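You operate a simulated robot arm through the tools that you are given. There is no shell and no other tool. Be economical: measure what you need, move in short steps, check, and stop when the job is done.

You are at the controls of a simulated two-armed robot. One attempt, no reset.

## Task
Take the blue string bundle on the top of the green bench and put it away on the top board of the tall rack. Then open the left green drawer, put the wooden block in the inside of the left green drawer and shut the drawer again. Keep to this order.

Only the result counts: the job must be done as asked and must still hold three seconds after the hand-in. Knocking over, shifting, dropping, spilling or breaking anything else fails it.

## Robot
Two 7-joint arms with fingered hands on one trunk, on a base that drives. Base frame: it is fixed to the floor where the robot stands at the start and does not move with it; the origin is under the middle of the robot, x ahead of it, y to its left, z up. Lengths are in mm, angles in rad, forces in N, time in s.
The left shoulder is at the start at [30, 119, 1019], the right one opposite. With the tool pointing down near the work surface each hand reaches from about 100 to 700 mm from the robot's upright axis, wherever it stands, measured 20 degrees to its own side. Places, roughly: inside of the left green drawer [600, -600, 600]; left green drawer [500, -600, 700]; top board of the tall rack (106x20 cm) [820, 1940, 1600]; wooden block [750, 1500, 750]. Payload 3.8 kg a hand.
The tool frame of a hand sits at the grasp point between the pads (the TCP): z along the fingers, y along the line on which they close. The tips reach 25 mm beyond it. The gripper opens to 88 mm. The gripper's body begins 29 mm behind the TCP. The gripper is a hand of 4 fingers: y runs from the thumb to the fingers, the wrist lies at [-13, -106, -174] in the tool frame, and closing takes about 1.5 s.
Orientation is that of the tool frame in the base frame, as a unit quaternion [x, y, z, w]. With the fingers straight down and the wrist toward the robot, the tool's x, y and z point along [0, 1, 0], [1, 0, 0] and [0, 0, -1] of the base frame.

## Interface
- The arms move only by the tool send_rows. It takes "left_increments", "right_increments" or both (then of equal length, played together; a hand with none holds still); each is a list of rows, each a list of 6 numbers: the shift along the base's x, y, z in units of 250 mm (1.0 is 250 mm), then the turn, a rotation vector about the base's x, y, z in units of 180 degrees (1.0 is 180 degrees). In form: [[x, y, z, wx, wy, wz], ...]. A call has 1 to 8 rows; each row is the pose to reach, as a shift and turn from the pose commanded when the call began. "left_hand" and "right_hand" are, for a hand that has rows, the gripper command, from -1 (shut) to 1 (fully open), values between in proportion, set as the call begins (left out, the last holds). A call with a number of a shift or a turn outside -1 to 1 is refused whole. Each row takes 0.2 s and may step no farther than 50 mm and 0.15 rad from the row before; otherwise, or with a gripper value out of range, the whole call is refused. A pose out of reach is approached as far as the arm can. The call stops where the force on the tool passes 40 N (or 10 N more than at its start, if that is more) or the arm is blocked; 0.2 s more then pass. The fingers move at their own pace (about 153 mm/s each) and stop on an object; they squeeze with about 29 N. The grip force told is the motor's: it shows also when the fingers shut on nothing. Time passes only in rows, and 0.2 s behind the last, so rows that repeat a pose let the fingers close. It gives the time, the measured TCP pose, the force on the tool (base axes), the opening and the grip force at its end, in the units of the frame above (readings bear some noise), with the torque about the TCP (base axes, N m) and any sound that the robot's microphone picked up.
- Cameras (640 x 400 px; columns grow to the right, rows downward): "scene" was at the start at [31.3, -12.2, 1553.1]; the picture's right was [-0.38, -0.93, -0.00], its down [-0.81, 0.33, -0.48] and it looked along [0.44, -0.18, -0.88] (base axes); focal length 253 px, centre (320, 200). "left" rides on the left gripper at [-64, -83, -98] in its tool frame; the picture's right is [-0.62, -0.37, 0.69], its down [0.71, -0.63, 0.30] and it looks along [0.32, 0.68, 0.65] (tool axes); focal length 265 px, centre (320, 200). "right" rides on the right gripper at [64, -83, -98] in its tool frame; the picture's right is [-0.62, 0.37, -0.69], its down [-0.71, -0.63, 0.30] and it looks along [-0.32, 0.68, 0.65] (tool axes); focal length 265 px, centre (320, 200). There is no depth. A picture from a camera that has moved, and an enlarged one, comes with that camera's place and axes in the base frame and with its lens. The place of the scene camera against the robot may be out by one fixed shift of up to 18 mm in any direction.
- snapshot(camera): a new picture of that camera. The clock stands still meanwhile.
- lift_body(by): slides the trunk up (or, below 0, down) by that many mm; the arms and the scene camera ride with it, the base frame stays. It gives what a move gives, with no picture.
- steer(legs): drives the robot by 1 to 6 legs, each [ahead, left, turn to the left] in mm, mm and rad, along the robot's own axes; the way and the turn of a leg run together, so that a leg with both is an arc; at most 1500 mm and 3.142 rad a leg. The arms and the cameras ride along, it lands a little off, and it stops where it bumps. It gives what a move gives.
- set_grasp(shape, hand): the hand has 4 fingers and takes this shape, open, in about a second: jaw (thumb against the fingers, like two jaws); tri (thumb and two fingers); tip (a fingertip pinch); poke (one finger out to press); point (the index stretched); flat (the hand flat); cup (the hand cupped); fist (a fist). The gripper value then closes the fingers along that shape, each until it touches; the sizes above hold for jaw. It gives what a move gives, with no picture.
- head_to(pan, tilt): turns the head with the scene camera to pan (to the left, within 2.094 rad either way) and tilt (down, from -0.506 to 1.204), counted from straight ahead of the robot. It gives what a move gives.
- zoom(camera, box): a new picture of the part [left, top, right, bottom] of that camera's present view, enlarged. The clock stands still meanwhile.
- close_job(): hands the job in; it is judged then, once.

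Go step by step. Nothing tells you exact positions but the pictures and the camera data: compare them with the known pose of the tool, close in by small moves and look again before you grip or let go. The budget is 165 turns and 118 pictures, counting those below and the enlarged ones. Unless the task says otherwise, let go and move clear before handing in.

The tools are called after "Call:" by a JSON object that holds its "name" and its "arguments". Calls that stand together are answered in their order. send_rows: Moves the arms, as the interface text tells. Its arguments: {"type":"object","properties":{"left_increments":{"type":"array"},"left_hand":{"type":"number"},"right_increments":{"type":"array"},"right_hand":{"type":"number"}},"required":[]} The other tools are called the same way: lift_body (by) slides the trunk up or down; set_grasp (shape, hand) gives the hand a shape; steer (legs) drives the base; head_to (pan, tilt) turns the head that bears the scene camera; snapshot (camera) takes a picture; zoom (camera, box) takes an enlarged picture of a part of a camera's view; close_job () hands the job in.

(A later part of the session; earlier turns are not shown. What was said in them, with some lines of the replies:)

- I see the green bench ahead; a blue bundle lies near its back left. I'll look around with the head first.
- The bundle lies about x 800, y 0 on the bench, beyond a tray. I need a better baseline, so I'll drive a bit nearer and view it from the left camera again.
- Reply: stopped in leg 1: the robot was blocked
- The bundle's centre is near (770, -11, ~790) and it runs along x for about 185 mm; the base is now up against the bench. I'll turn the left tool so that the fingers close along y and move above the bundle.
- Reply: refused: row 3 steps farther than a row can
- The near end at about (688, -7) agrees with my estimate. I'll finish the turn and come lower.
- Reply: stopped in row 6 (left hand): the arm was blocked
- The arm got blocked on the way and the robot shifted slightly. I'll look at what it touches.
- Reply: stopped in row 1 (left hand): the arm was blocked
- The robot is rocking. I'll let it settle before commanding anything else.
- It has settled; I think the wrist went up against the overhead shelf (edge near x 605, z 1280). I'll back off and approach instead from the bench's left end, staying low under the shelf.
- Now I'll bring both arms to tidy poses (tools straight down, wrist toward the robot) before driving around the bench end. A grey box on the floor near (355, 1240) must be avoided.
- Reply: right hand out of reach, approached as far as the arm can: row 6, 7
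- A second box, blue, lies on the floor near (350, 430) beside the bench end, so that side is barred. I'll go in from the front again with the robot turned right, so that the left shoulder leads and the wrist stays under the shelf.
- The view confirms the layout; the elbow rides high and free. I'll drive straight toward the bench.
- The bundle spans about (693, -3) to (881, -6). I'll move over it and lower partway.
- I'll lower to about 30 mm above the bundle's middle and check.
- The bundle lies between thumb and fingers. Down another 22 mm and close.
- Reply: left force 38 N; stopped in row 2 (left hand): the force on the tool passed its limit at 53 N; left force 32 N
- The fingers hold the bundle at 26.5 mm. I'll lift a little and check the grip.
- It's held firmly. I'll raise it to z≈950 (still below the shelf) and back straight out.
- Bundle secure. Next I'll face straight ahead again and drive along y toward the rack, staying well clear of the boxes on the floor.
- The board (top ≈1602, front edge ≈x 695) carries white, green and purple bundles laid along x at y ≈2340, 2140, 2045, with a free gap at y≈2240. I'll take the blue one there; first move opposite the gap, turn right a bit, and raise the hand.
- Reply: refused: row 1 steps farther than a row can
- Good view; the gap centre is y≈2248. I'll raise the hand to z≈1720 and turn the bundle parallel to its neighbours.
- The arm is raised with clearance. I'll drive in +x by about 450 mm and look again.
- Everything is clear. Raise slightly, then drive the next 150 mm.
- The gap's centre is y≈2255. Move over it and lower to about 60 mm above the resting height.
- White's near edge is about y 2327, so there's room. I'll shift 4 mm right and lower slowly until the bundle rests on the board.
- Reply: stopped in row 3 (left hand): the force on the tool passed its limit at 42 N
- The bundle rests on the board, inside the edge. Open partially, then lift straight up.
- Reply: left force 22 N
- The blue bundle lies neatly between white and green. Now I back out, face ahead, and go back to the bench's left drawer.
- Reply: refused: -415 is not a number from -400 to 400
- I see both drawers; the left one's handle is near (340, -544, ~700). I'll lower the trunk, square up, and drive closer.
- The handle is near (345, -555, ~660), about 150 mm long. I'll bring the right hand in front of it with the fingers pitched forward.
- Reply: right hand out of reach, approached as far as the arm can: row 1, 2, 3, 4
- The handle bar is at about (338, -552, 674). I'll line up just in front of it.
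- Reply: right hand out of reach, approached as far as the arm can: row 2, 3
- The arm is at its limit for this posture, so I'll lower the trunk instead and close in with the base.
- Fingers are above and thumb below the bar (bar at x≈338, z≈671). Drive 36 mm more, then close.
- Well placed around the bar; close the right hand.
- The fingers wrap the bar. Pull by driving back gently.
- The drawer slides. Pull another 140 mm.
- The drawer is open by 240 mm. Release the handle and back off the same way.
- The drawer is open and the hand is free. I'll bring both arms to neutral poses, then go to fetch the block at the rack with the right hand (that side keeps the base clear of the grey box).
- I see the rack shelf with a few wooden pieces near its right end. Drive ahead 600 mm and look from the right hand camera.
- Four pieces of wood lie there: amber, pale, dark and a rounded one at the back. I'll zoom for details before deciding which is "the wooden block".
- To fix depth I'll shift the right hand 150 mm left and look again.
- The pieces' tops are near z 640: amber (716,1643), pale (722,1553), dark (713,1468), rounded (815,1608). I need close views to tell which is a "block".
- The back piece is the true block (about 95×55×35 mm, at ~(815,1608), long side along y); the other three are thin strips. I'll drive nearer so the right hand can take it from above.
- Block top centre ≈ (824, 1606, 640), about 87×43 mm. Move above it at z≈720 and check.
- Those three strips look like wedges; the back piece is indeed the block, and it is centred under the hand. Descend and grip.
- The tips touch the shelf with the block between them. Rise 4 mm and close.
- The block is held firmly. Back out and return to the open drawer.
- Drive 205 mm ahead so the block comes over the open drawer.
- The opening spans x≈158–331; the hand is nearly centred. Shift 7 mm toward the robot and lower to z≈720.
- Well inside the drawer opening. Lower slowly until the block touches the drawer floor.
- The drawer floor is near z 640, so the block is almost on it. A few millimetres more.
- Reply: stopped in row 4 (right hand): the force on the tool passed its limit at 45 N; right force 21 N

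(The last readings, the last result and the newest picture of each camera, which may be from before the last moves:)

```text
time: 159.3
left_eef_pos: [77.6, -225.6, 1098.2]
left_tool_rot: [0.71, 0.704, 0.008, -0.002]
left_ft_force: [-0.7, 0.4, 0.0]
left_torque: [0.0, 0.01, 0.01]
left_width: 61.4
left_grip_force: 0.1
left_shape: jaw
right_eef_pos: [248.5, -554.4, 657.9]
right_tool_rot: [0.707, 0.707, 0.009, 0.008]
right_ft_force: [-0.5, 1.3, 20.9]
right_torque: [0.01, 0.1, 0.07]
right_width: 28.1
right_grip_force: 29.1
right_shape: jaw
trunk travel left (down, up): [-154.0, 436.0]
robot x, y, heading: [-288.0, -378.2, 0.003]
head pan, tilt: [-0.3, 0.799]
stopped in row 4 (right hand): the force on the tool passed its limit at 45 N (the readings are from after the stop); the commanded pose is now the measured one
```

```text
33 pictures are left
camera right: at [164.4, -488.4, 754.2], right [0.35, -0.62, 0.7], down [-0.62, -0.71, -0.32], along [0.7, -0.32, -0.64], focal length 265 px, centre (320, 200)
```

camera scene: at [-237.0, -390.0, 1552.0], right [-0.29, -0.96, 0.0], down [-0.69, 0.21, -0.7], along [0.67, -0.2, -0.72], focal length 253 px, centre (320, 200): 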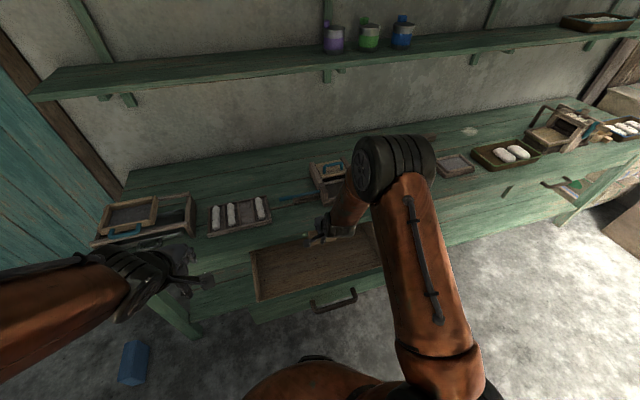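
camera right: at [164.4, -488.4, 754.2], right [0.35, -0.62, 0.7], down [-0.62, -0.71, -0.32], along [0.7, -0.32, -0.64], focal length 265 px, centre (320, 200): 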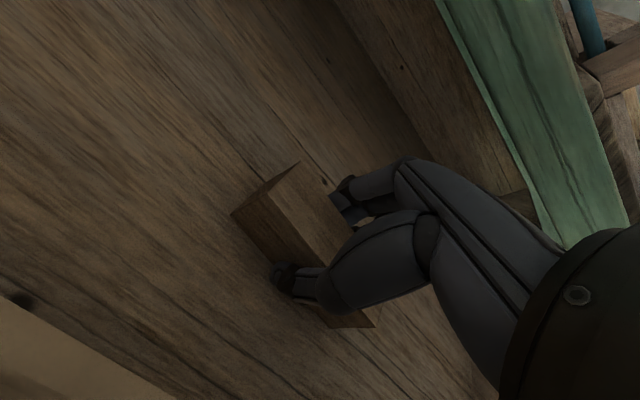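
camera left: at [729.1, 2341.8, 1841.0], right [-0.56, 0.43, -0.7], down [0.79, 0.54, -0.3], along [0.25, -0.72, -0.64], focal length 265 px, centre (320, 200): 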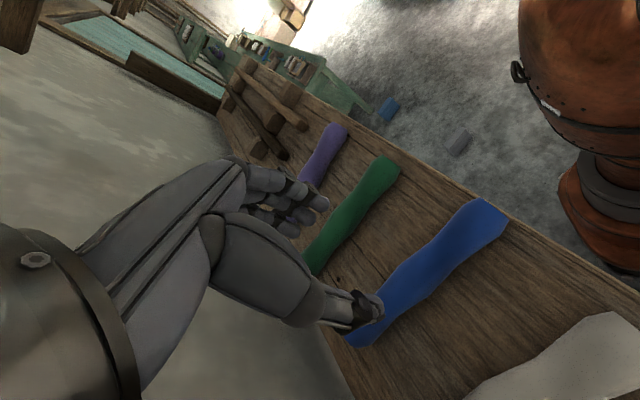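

The block rests on the drawer floor. Open partway and lift out.

Call:
{"name": "send_rows", "arguments": {"right_increments": [[0, 0, 0.004, 0, 0, 0], [0, 0, 0.004, 0, 0, 0], [0, 0, 0.004, 0, 0, 0], [0, 0, 0.004, 0, 0, 0], [0, 0, 0.004, 0, 0, 0]], "right_hand": 0.6}}

Call:
{"name": "send_rows", "arguments": {"right_increments": [[0, 0, 0.06, 0, 0, 0], [0, 0, 0.14, 0, 0, 0], [-0.02, 0, 0.24, 0, 0, 0], [-0.04, 0, 0.38, 0, 0, 0], [-0.04, 0, 0.54, 0, 0, 0], [-0.04, 0, 0.7, 0, 0, 0], [-0.04, 0, 0.86, 0, 0, 0]]}}

Call:
{"name": "snapshot", "arguments": {"camera": "right"}}

```text
time: 160.5
left_eef_pos: [75.4, -225.3, 1097.9]
left_tool_rot: [0.71, 0.704, 0.008, -0.002]
left_ft_force: [0.4, 0.3, 0.5]
left_torque: [0.01, -0.05, 0.02]
left_width: 61.7
left_grip_force: 0.2
left_shape: jaw
right_eef_pos: [245.0, -552.4, 655.7]
right_tool_rot: [0.707, 0.707, 0.005, 0.004]
right_ft_force: [-1.3, 2.6, 13.5]
right_torque: [-0.03, 0.08, -0.07]
right_width: 69.0
right_grip_force: 0.0
right_shape: jaw
trunk travel left (down, up): [-154.0, 436.0]
robot x, y, heading: [-290.3, -376.4, 0.005]
head pan, tilt: [-0.3, 0.799]
```

```text
time: 162.1
left_eef_pos: [77.1, -225.1, 1097.7]
left_tool_rot: [0.71, 0.704, 0.007, -0.002]
left_ft_force: [-0.7, 0.0, 0.5]
left_torque: [0.02, -0.02, 0.01]
left_width: 61.3
left_grip_force: 0.0
left_shape: jaw
right_eef_pos: [235.4, -553.4, 870.4]
right_tool_rot: [0.707, 0.707, 0.005, 0.004]
right_ft_force: [-0.4, -0.1, 0.5]
right_torque: [0.01, -0.01, -0.01]
right_width: 70.5
right_grip_force: 0.0
right_shape: jaw
trunk travel left (down, up): [-154.0, 436.0]
robot x, y, heading: [-285.8, -378.6, 0.005]
head pan, tilt: [-0.3, 0.799]
```

```text
32 pictures are left
camera right: at [150.7, -487.7, 969.3], right [0.36, -0.62, 0.7], down [-0.63, -0.71, -0.31], along [0.69, -0.32, -0.65], focal length 265 px, centre (320, 200)
```

right: 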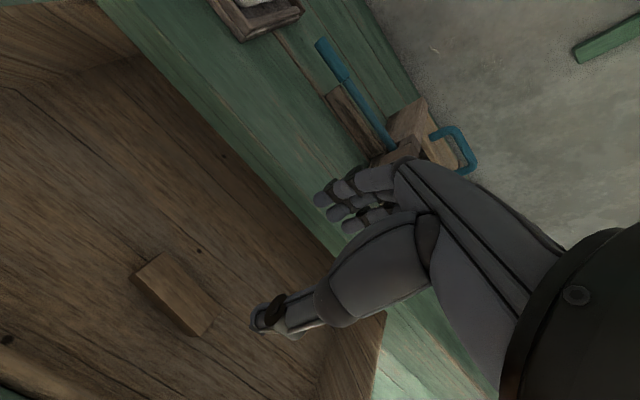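

The block lies inside the drawer. I'll back off, pitch the right hand as before, and use the handle again to close the drawer.

Call:
{"name": "steer", "arguments": {"legs": [[-300, 0, 0], [0, 33, 0]]}}

Call:
{"name": "send_rows", "arguments": {"right_increments": [[-0.04, -0.012, -0.05, 0, -0.0414, 0], [-0.08, -0.025, -0.1, 0, -0.083, 0], [-0.12, -0.037, -0.17, 0, -0.124, 0], [-0.16, -0.05, -0.25, 0, -0.166, 0], [-0.2, -0.062, -0.33, 0, -0.207, 0], [-0.24, -0.075, -0.42, 0, -0.248, 0], [-0.28, -0.087, -0.51, 0, -0.29, 0], [-0.32, -0.1, -0.6, 0, -0.331, 0]], "right_hand": 1}}

Call:
{"name": "send_rows", "arguments": {"right_increments": [[-0.04, -0.012, -0.09, 0, -0.0414, 0], [-0.076, -0.024, -0.18, 0, -0.082, 0]]}}

Call:
{"name": "snapshot", "arguments": {"camera": "scene"}}

Call:
{"name": "snapshot", "arguments": {"camera": "right"}}

```text
time: 164.6
left_eef_pos: [-225.9, -192.1, 1099.5]
left_tool_rot: [0.709, 0.705, 0.008, -0.001]
left_ft_force: [-0.2, 0.1, 0.3]
left_torque: [0.0, 0.01, -0.01]
left_width: 61.4
left_grip_force: 0.0
left_shape: jaw
right_eef_pos: [-67.2, -517.1, 872.3]
right_tool_rot: [0.706, 0.708, 0.005, 0.005]
right_ft_force: [0.2, 0.0, 0.2]
right_torque: [-0.06, -0.01, -0.01]
right_width: 70.4
right_grip_force: 0.1
right_shape: jaw
trunk travel left (down, up): [-154.0, 436.0]
robot x, y, heading: [-588.1, -346.5, 0.0]
head pan, tilt: [-0.3, 0.799]
```

```text
time: 166.4
left_eef_pos: [-226.1, -194.6, 1098.1]
left_tool_rot: [0.709, 0.705, 0.008, -0.003]
left_ft_force: [-0.5, -0.4, 0.0]
left_torque: [0.04, 0.02, 0.0]
left_width: 61.1
left_grip_force: 0.0
left_shape: jaw
right_eef_pos: [-147.7, -544.4, 721.8]
right_tool_rot: [0.609, 0.611, 0.357, 0.357]
right_ft_force: [1.2, -0.3, -0.3]
right_torque: [-0.01, -0.01, -0.03]
right_width: 88.0
right_grip_force: 0.1
right_shape: jaw
trunk travel left (down, up): [-154.0, 436.0]
robot x, y, heading: [-590.1, -348.6, 0.01]
head pan, tilt: [-0.3, 0.799]
```

```text
time: 167.0
left_eef_pos: [-226.3, -192.2, 1097.9]
left_tool_rot: [0.709, 0.705, 0.009, -0.002]
left_ft_force: [0.5, -0.3, -0.6]
left_torque: [0.01, -0.01, -0.01]
left_width: 61.4
left_grip_force: 0.1
left_shape: jaw
right_eef_pos: [-165.2, -549.7, 677.6]
right_tool_rot: [0.559, 0.562, 0.431, 0.432]
right_ft_force: [0.3, 0.0, -1.1]
right_torque: [0.01, 0.02, 0.0]
right_width: 87.9
right_grip_force: 0.1
right_shape: jaw
trunk travel left (down, up): [-154.0, 436.0]
robot x, y, heading: [-589.9, -348.2, 0.007]
head pan, tilt: [-0.3, 0.799]
```

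```text
31 pictures are left
camera scene: at [-541.3, -357.6, 1552.1], right [-0.29, -0.96, 0.0], down [-0.69, 0.21, -0.7], along [0.67, -0.2, -0.72], focal length 253 px, centre (320, 200)
```

scene: 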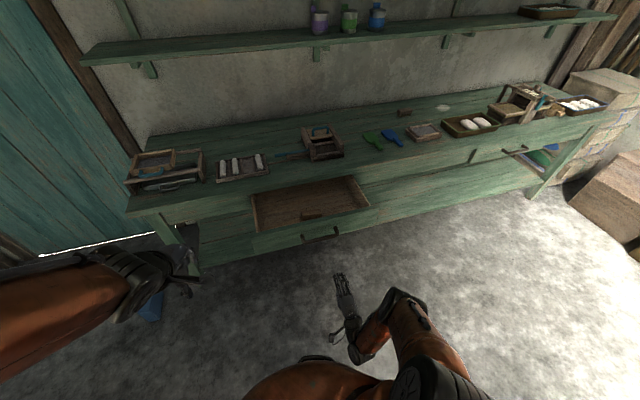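

```text
30 pictures are left
camera right: at [-280.0, -485.9, 622.3], right [-0.57, -0.62, 0.53], down [0.14, -0.72, -0.68], along [0.81, -0.32, 0.5], focal length 265 px, centre (320, 200)
```

right: 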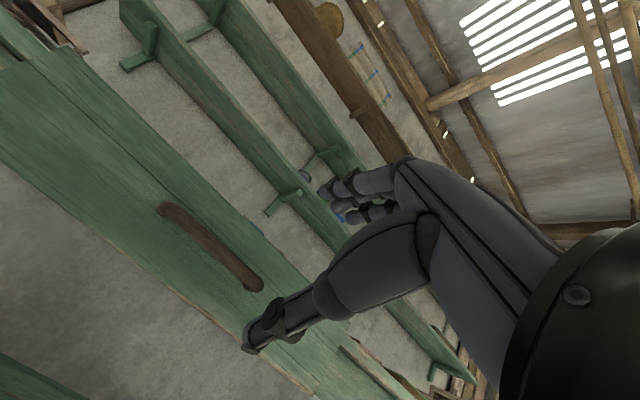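

Aligned as before. Drive forward 205, check, then finish the approach to the handle.

Call:
{"name": "steer", "arguments": {"legs": [[205, 0, -0.007]]}}

Call:
{"name": "snapshot", "arguments": {"camera": "right"}}

```text
time: 168.6
left_eef_pos: [-16.8, -198.1, 1097.6]
left_tool_rot: [0.713, 0.701, 0.007, -0.003]
left_ft_force: [0.9, 0.0, -0.9]
left_torque: [0.01, -0.04, 0.0]
left_width: 61.5
left_grip_force: 0.1
left_shape: jaw
right_eef_pos: [40.7, -554.4, 677.0]
right_tool_rot: [0.562, 0.559, 0.428, 0.434]
right_ft_force: [-0.4, -0.2, 0.0]
right_torque: [0.0, 0.02, 0.0]
right_width: 87.6
right_grip_force: 0.0
right_shape: jaw
trunk travel left (down, up): [-154.0, 436.0]
robot x, y, heading: [-386.0, -344.4, -0.013]
head pan, tilt: [-0.3, 0.799]
```

```text
29 pictures are left
camera right: at [-74.5, -489.5, 622.0], right [-0.58, -0.61, 0.54], down [0.13, -0.72, -0.69], along [0.81, -0.33, 0.49], focal length 265 px, centre (320, 200)
```

right: 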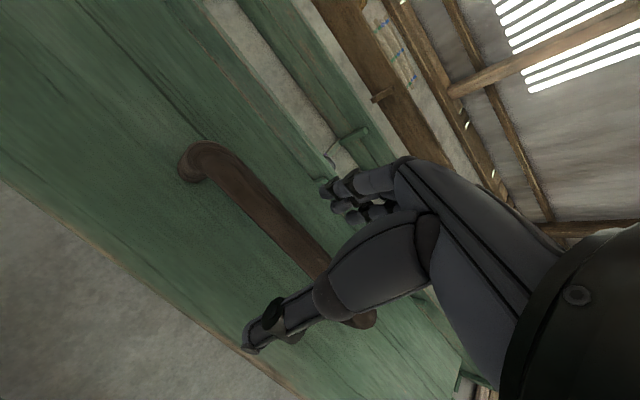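

Same geometry as before. 43 mm more, then grip the bar.

Call:
{"name": "steer", "arguments": {"legs": [[43, 0, 0.006]]}}

Call:
{"name": "send_rows", "arguments": {"right_increments": [[0, 0, 0, 0, 0, 0], [0, 0, 0, 0, 0, 0], [0, 0, 0, 0, 0, 0], [0, 0, 0, 0, 0, 0], [0, 0, 0, 0, 0, 0], [0, 0, 0, 0, 0, 0], [0, 0, 0, 0, 0, 0], [0, 0, 0, 0, 0, 0]], "right_hand": -1}}

Call:
{"name": "snapshot", "arguments": {"camera": "right"}}

```text
time: 169.5
left_eef_pos: [27.1, -195.6, 1097.4]
left_tool_rot: [0.711, 0.703, 0.007, -0.003]
left_ft_force: [1.5, -0.9, 0.2]
left_torque: [0.0, 0.03, 0.03]
left_width: 61.7
left_grip_force: 0.0
left_shape: jaw
right_eef_pos: [86.1, -551.1, 676.5]
right_tool_rot: [0.561, 0.561, 0.429, 0.432]
right_ft_force: [0.1, -0.3, 0.2]
right_torque: [0.0, 0.02, 0.0]
right_width: 88.0
right_grip_force: 0.1
right_shape: jaw
trunk travel left (down, up): [-154.0, 436.0]
robot x, y, heading: [-341.2, -347.6, 0.0]
head pan, tilt: [-0.3, 0.799]
```

```text
time: 171.3
left_eef_pos: [26.0, -195.5, 1098.8]
left_tool_rot: [0.711, 0.703, 0.008, -0.003]
left_ft_force: [-1.3, 0.3, 1.2]
left_torque: [-0.02, -0.02, 0.03]
left_width: 61.2
left_grip_force: 0.1
left_shape: jaw
right_eef_pos: [85.6, -553.6, 676.7]
right_tool_rot: [0.56, 0.561, 0.43, 0.431]
right_ft_force: [-0.9, 0.0, -10.7]
right_torque: [-0.03, 0.03, 0.03]
right_width: 7.8
right_grip_force: 29.2
right_shape: jaw
trunk travel left (down, up): [-154.0, 436.0]
robot x, y, heading: [-335.8, -343.7, 0.002]
head pan, tilt: [-0.3, 0.799]
```

```text
28 pictures are left
camera right: at [-30.7, -487.6, 622.0], right [-0.58, -0.62, 0.54], down [0.13, -0.72, -0.69], along [0.81, -0.32, 0.49], focal length 265 px, centre (320, 200)
```

right: 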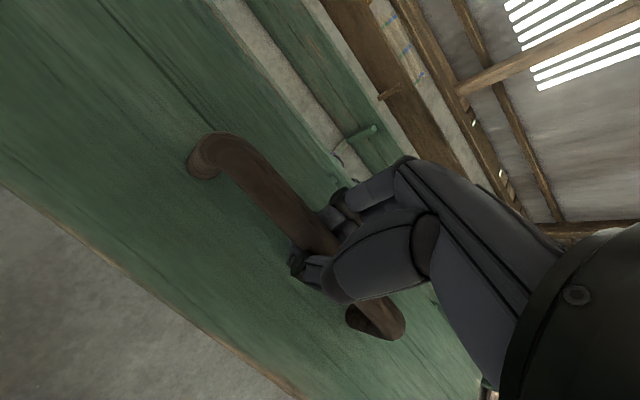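

The bar is gripped; push the drawer in, most of the way first.

Call:
{"name": "steer", "arguments": {"legs": [[200, 0, 0]]}}

Call:
{"name": "snapshot", "arguments": {"camera": "scene"}}

```text
time: 172.9
left_eef_pos: [225.6, -193.6, 1097.7]
left_tool_rot: [0.709, 0.705, 0.008, -0.004]
left_ft_force: [-0.2, 0.1, -0.4]
left_torque: [-0.02, 0.01, -0.01]
left_width: 61.4
left_grip_force: 0.1
left_shape: jaw
right_eef_pos: [285.8, -550.1, 676.9]
right_tool_rot: [0.56, 0.562, 0.43, 0.431]
right_ft_force: [-0.2, -7.2, -8.5]
right_torque: [-0.02, 0.06, 0.01]
right_width: 8.5
right_grip_force: 28.8
right_shape: jaw
trunk travel left (down, up): [-154.0, 436.0]
robot x, y, heading: [-138.7, -350.9, 0.006]
head pan, tilt: [-0.3, 0.799]
```

```text
27 pictures are left
camera scene: at [-89.5, -358.5, 1551.9], right [-0.29, -0.96, 0.0], down [-0.69, 0.21, -0.7], along [0.67, -0.2, -0.72], focal length 253 px, centre (320, 200)
```

scene: 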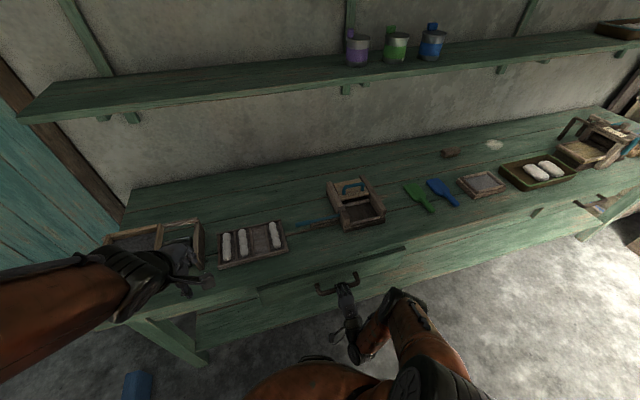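

Nearly closed; push the last ~40 mm.

Call:
{"name": "steer", "arguments": {"legs": [[42, 0, 0]]}}

Call:
{"name": "zoom", "arguments": {"camera": "scene", "box": [220, 190, 460, 340]}}

Call:
{"name": "snapshot", "arguments": {"camera": "right"}}

```text
time: 173.8
left_eef_pos: [270.2, -193.3, 1097.0]
left_tool_rot: [0.709, 0.705, 0.007, -0.003]
left_ft_force: [0.4, 1.2, -0.4]
left_torque: [0.0, 0.03, 0.03]
left_width: 61.7
left_grip_force: 0.1
left_shape: jaw
right_eef_pos: [329.7, -550.8, 676.6]
right_tool_rot: [0.56, 0.562, 0.43, 0.43]
right_ft_force: [2.2, -1.0, -10.7]
right_torque: [0.0, -0.09, -0.02]
right_width: 7.8
right_grip_force: 29.1
right_shape: jaw
trunk travel left (down, up): [-154.0, 436.0]
robot x, y, heading: [-98.9, -349.2, 0.006]
head pan, tilt: [-0.3, 0.799]
```

```text
2.67 times, centred on (340, 265) of scene
camera zoom: at [-44.9, -357.5, 1551.9], right [-0.29, -0.96, 0.0], down [-0.69, 0.21, -0.7], along [0.67, -0.2, -0.72], focal length 674 px, centre (267, 27)
```

zoom: 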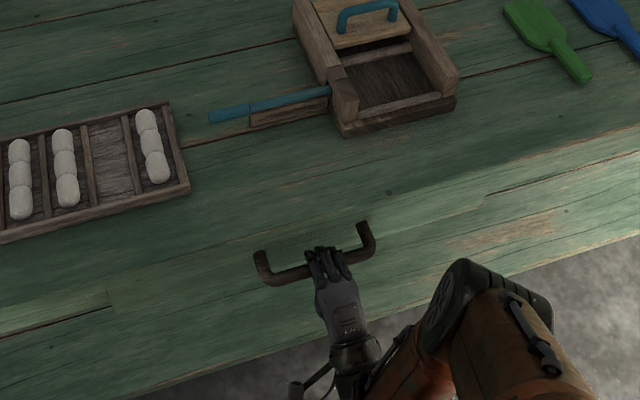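

```text
25 pictures are left
camera right: at [213.8, -485.6, 621.5], right [-0.57, -0.62, 0.54], down [0.13, -0.72, -0.69], along [0.81, -0.32, 0.49], focal length 265 px, centre (320, 200)
```

right: 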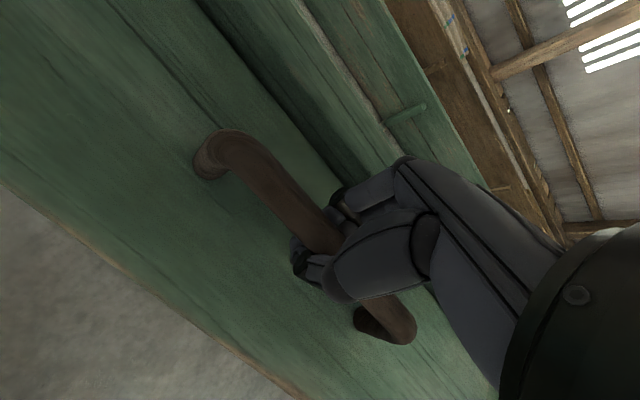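

It looks flush. I'll nudge 12 mm more to be sure it's at its stop.

Call:
{"name": "steer", "arguments": {"legs": [[12, 0, 0]]}}

Call:
{"name": "snapshot", "arguments": {"camera": "right"}}

```text
time: 174.5
left_eef_pos: [279.3, -193.5, 1097.5]
left_tool_rot: [0.709, 0.705, 0.008, -0.003]
left_ft_force: [0.3, 0.0, -0.9]
left_torque: [-0.01, 0.0, 0.0]
left_width: 61.6
left_grip_force: 0.0
left_shape: jaw
right_eef_pos: [339.1, -549.9, 676.8]
right_tool_rot: [0.56, 0.561, 0.43, 0.431]
right_ft_force: [-0.1, 0.0, -9.5]
right_torque: [-0.04, -0.16, 0.01]
right_width: 7.3
right_grip_force: 29.0
right_shape: jaw
trunk travel left (down, up): [-154.0, 436.0]
robot x, y, heading: [-87.1, -347.8, 0.004]
head pan, tilt: [-0.3, 0.799]
```

```text
24 pictures are left
camera right: at [225.3, -485.7, 621.8], right [-0.57, -0.62, 0.54], down [0.13, -0.72, -0.69], along [0.81, -0.32, 0.49], focal length 265 px, centre (320, 200)
```

right: 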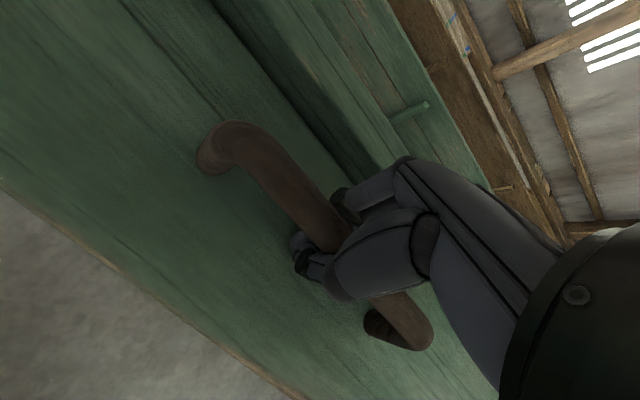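

The hand slid along the bar while the drawer stayed: it's shut. Release, back off, and inspect.

Call:
{"name": "send_rows", "arguments": {"right_increments": [[0, 0, 0, 0, 0, 0], [0, 0, 0, 0, 0, 0], [0, 0, 0, 0, 0, 0], [0, 0, 0, 0, 0, 0], [0, 0, 0, 0, 0, 0], [0, 0, 0, 0, 0, 0], [0, 0, 0, 0, 0, 0], [0, 0, 0, 0, 0, 0]], "right_hand": 1}}

Call:
{"name": "steer", "arguments": {"legs": [[-200, 0, 0]]}}

Call:
{"name": "snapshot", "arguments": {"camera": "scene"}}

Call:
{"name": "snapshot", "arguments": {"camera": "right"}}

```text
time: 175.1
left_eef_pos: [276.2, -193.0, 1098.4]
left_tool_rot: [0.71, 0.704, 0.009, -0.001]
left_ft_force: [0.0, 0.1, -0.8]
left_torque: [-0.03, 0.02, 0.03]
left_width: 61.4
left_grip_force: 0.1
left_shape: jaw
right_eef_pos: [331.1, -547.2, 674.3]
right_tool_rot: [0.563, 0.563, 0.43, 0.425]
right_ft_force: [-26.9, -0.4, -1.7]
right_torque: [0.01, -0.94, -0.07]
right_width: 82.4
right_grip_force: 0.1
right_shape: jaw
trunk travel left (down, up): [-154.0, 436.0]
robot x, y, heading: [-84.3, -346.4, 0.008]
head pan, tilt: [-0.3, 0.799]
stopped in row 2 (right hand): the force on the tool passed its limit at 42 N (the readings are from after the stop); the commanded pose is now the measured one
```

```text
time: 176.7
left_eef_pos: [74.1, -194.4, 1098.8]
left_tool_rot: [0.709, 0.705, 0.008, -0.001]
left_ft_force: [-0.7, 0.3, 0.4]
left_torque: [0.01, -0.01, -0.02]
left_width: 61.5
left_grip_force: 0.0
left_shape: jaw
right_eef_pos: [130.2, -550.2, 674.7]
right_tool_rot: [0.563, 0.562, 0.429, 0.428]
right_ft_force: [-0.3, 0.1, 0.5]
right_torque: [0.01, 0.01, 0.01]
right_width: 87.6
right_grip_force: 0.2
right_shape: jaw
trunk travel left (down, up): [-154.0, 436.0]
robot x, y, heading: [-288.5, -346.0, 0.006]
head pan, tilt: [-0.3, 0.799]
```

```text
23 pictures are left
camera scene: at [-242.4, -358.2, 1552.1], right [-0.29, -0.96, 0.0], down [-0.68, 0.21, -0.7], along [0.67, -0.2, -0.72], focal length 253 px, centre (320, 200)
```

scene: 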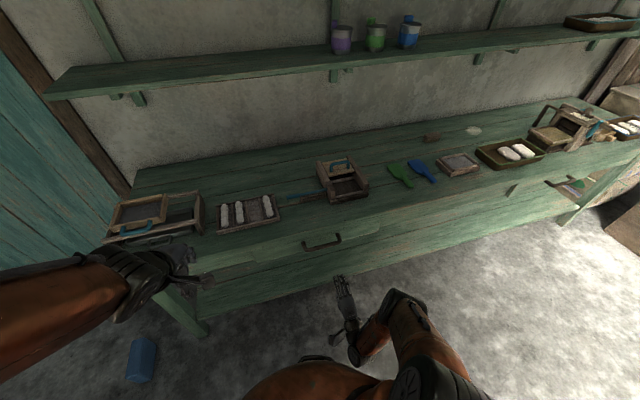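

```text
22 pictures are left
camera right: at [14.3, -485.0, 621.0], right [-0.57, -0.62, 0.54], down [0.13, -0.71, -0.69], along [0.81, -0.32, 0.48], focal length 265 px, centre (320, 200)
```

right: 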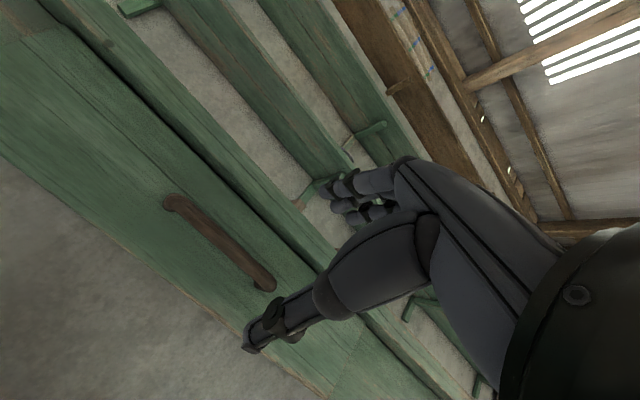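

The drawer looks shut; one zoom to verify it is flush.

Call:
{"name": "zoom", "arguments": {"camera": "scene", "box": [180, 170, 440, 310]}}

```text
2.46 times, centred on (310, 240) of scene
camera zoom: at [-242.4, -358.2, 1552.1], right [-0.29, -0.96, 0.0], down [-0.68, 0.21, -0.7], along [0.67, -0.2, -0.72], focal length 622 px, centre (345, 102)
```

zoom: 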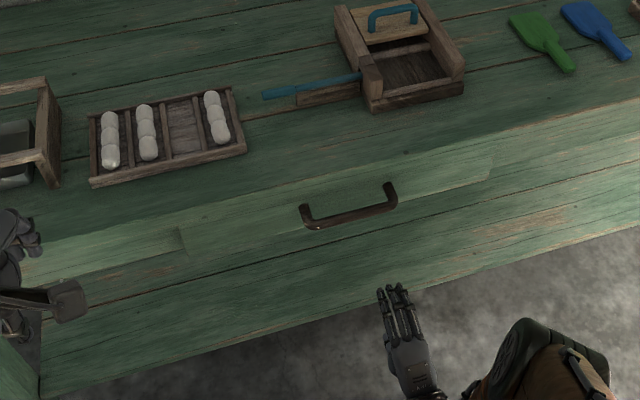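

The drawer is flush with the block inside, the blue bundle is on the top board, and both hands are clear. Handing in.

Call:
{"name": "close_job", "arguments": {}}

```text
The job is handed in.
```

The job is handed in: the blue bundle is on the rack's top board between the white and green ones, and the wooden block is in the left green drawer, which is shut.

- **Choice of block:** four pieces of wood lay on the rack shelf. I took the thick one at the back, because the other three looked like thin wedges. None of them matched the given position exactly.
- **Early bump:** on my first reach for the bundle the left arm was blocked, probably by the overhead shelf, and the robot rocked before settling. I saw nothing displaced in later pictures, but I did not measure the tray on the bench's left end again.
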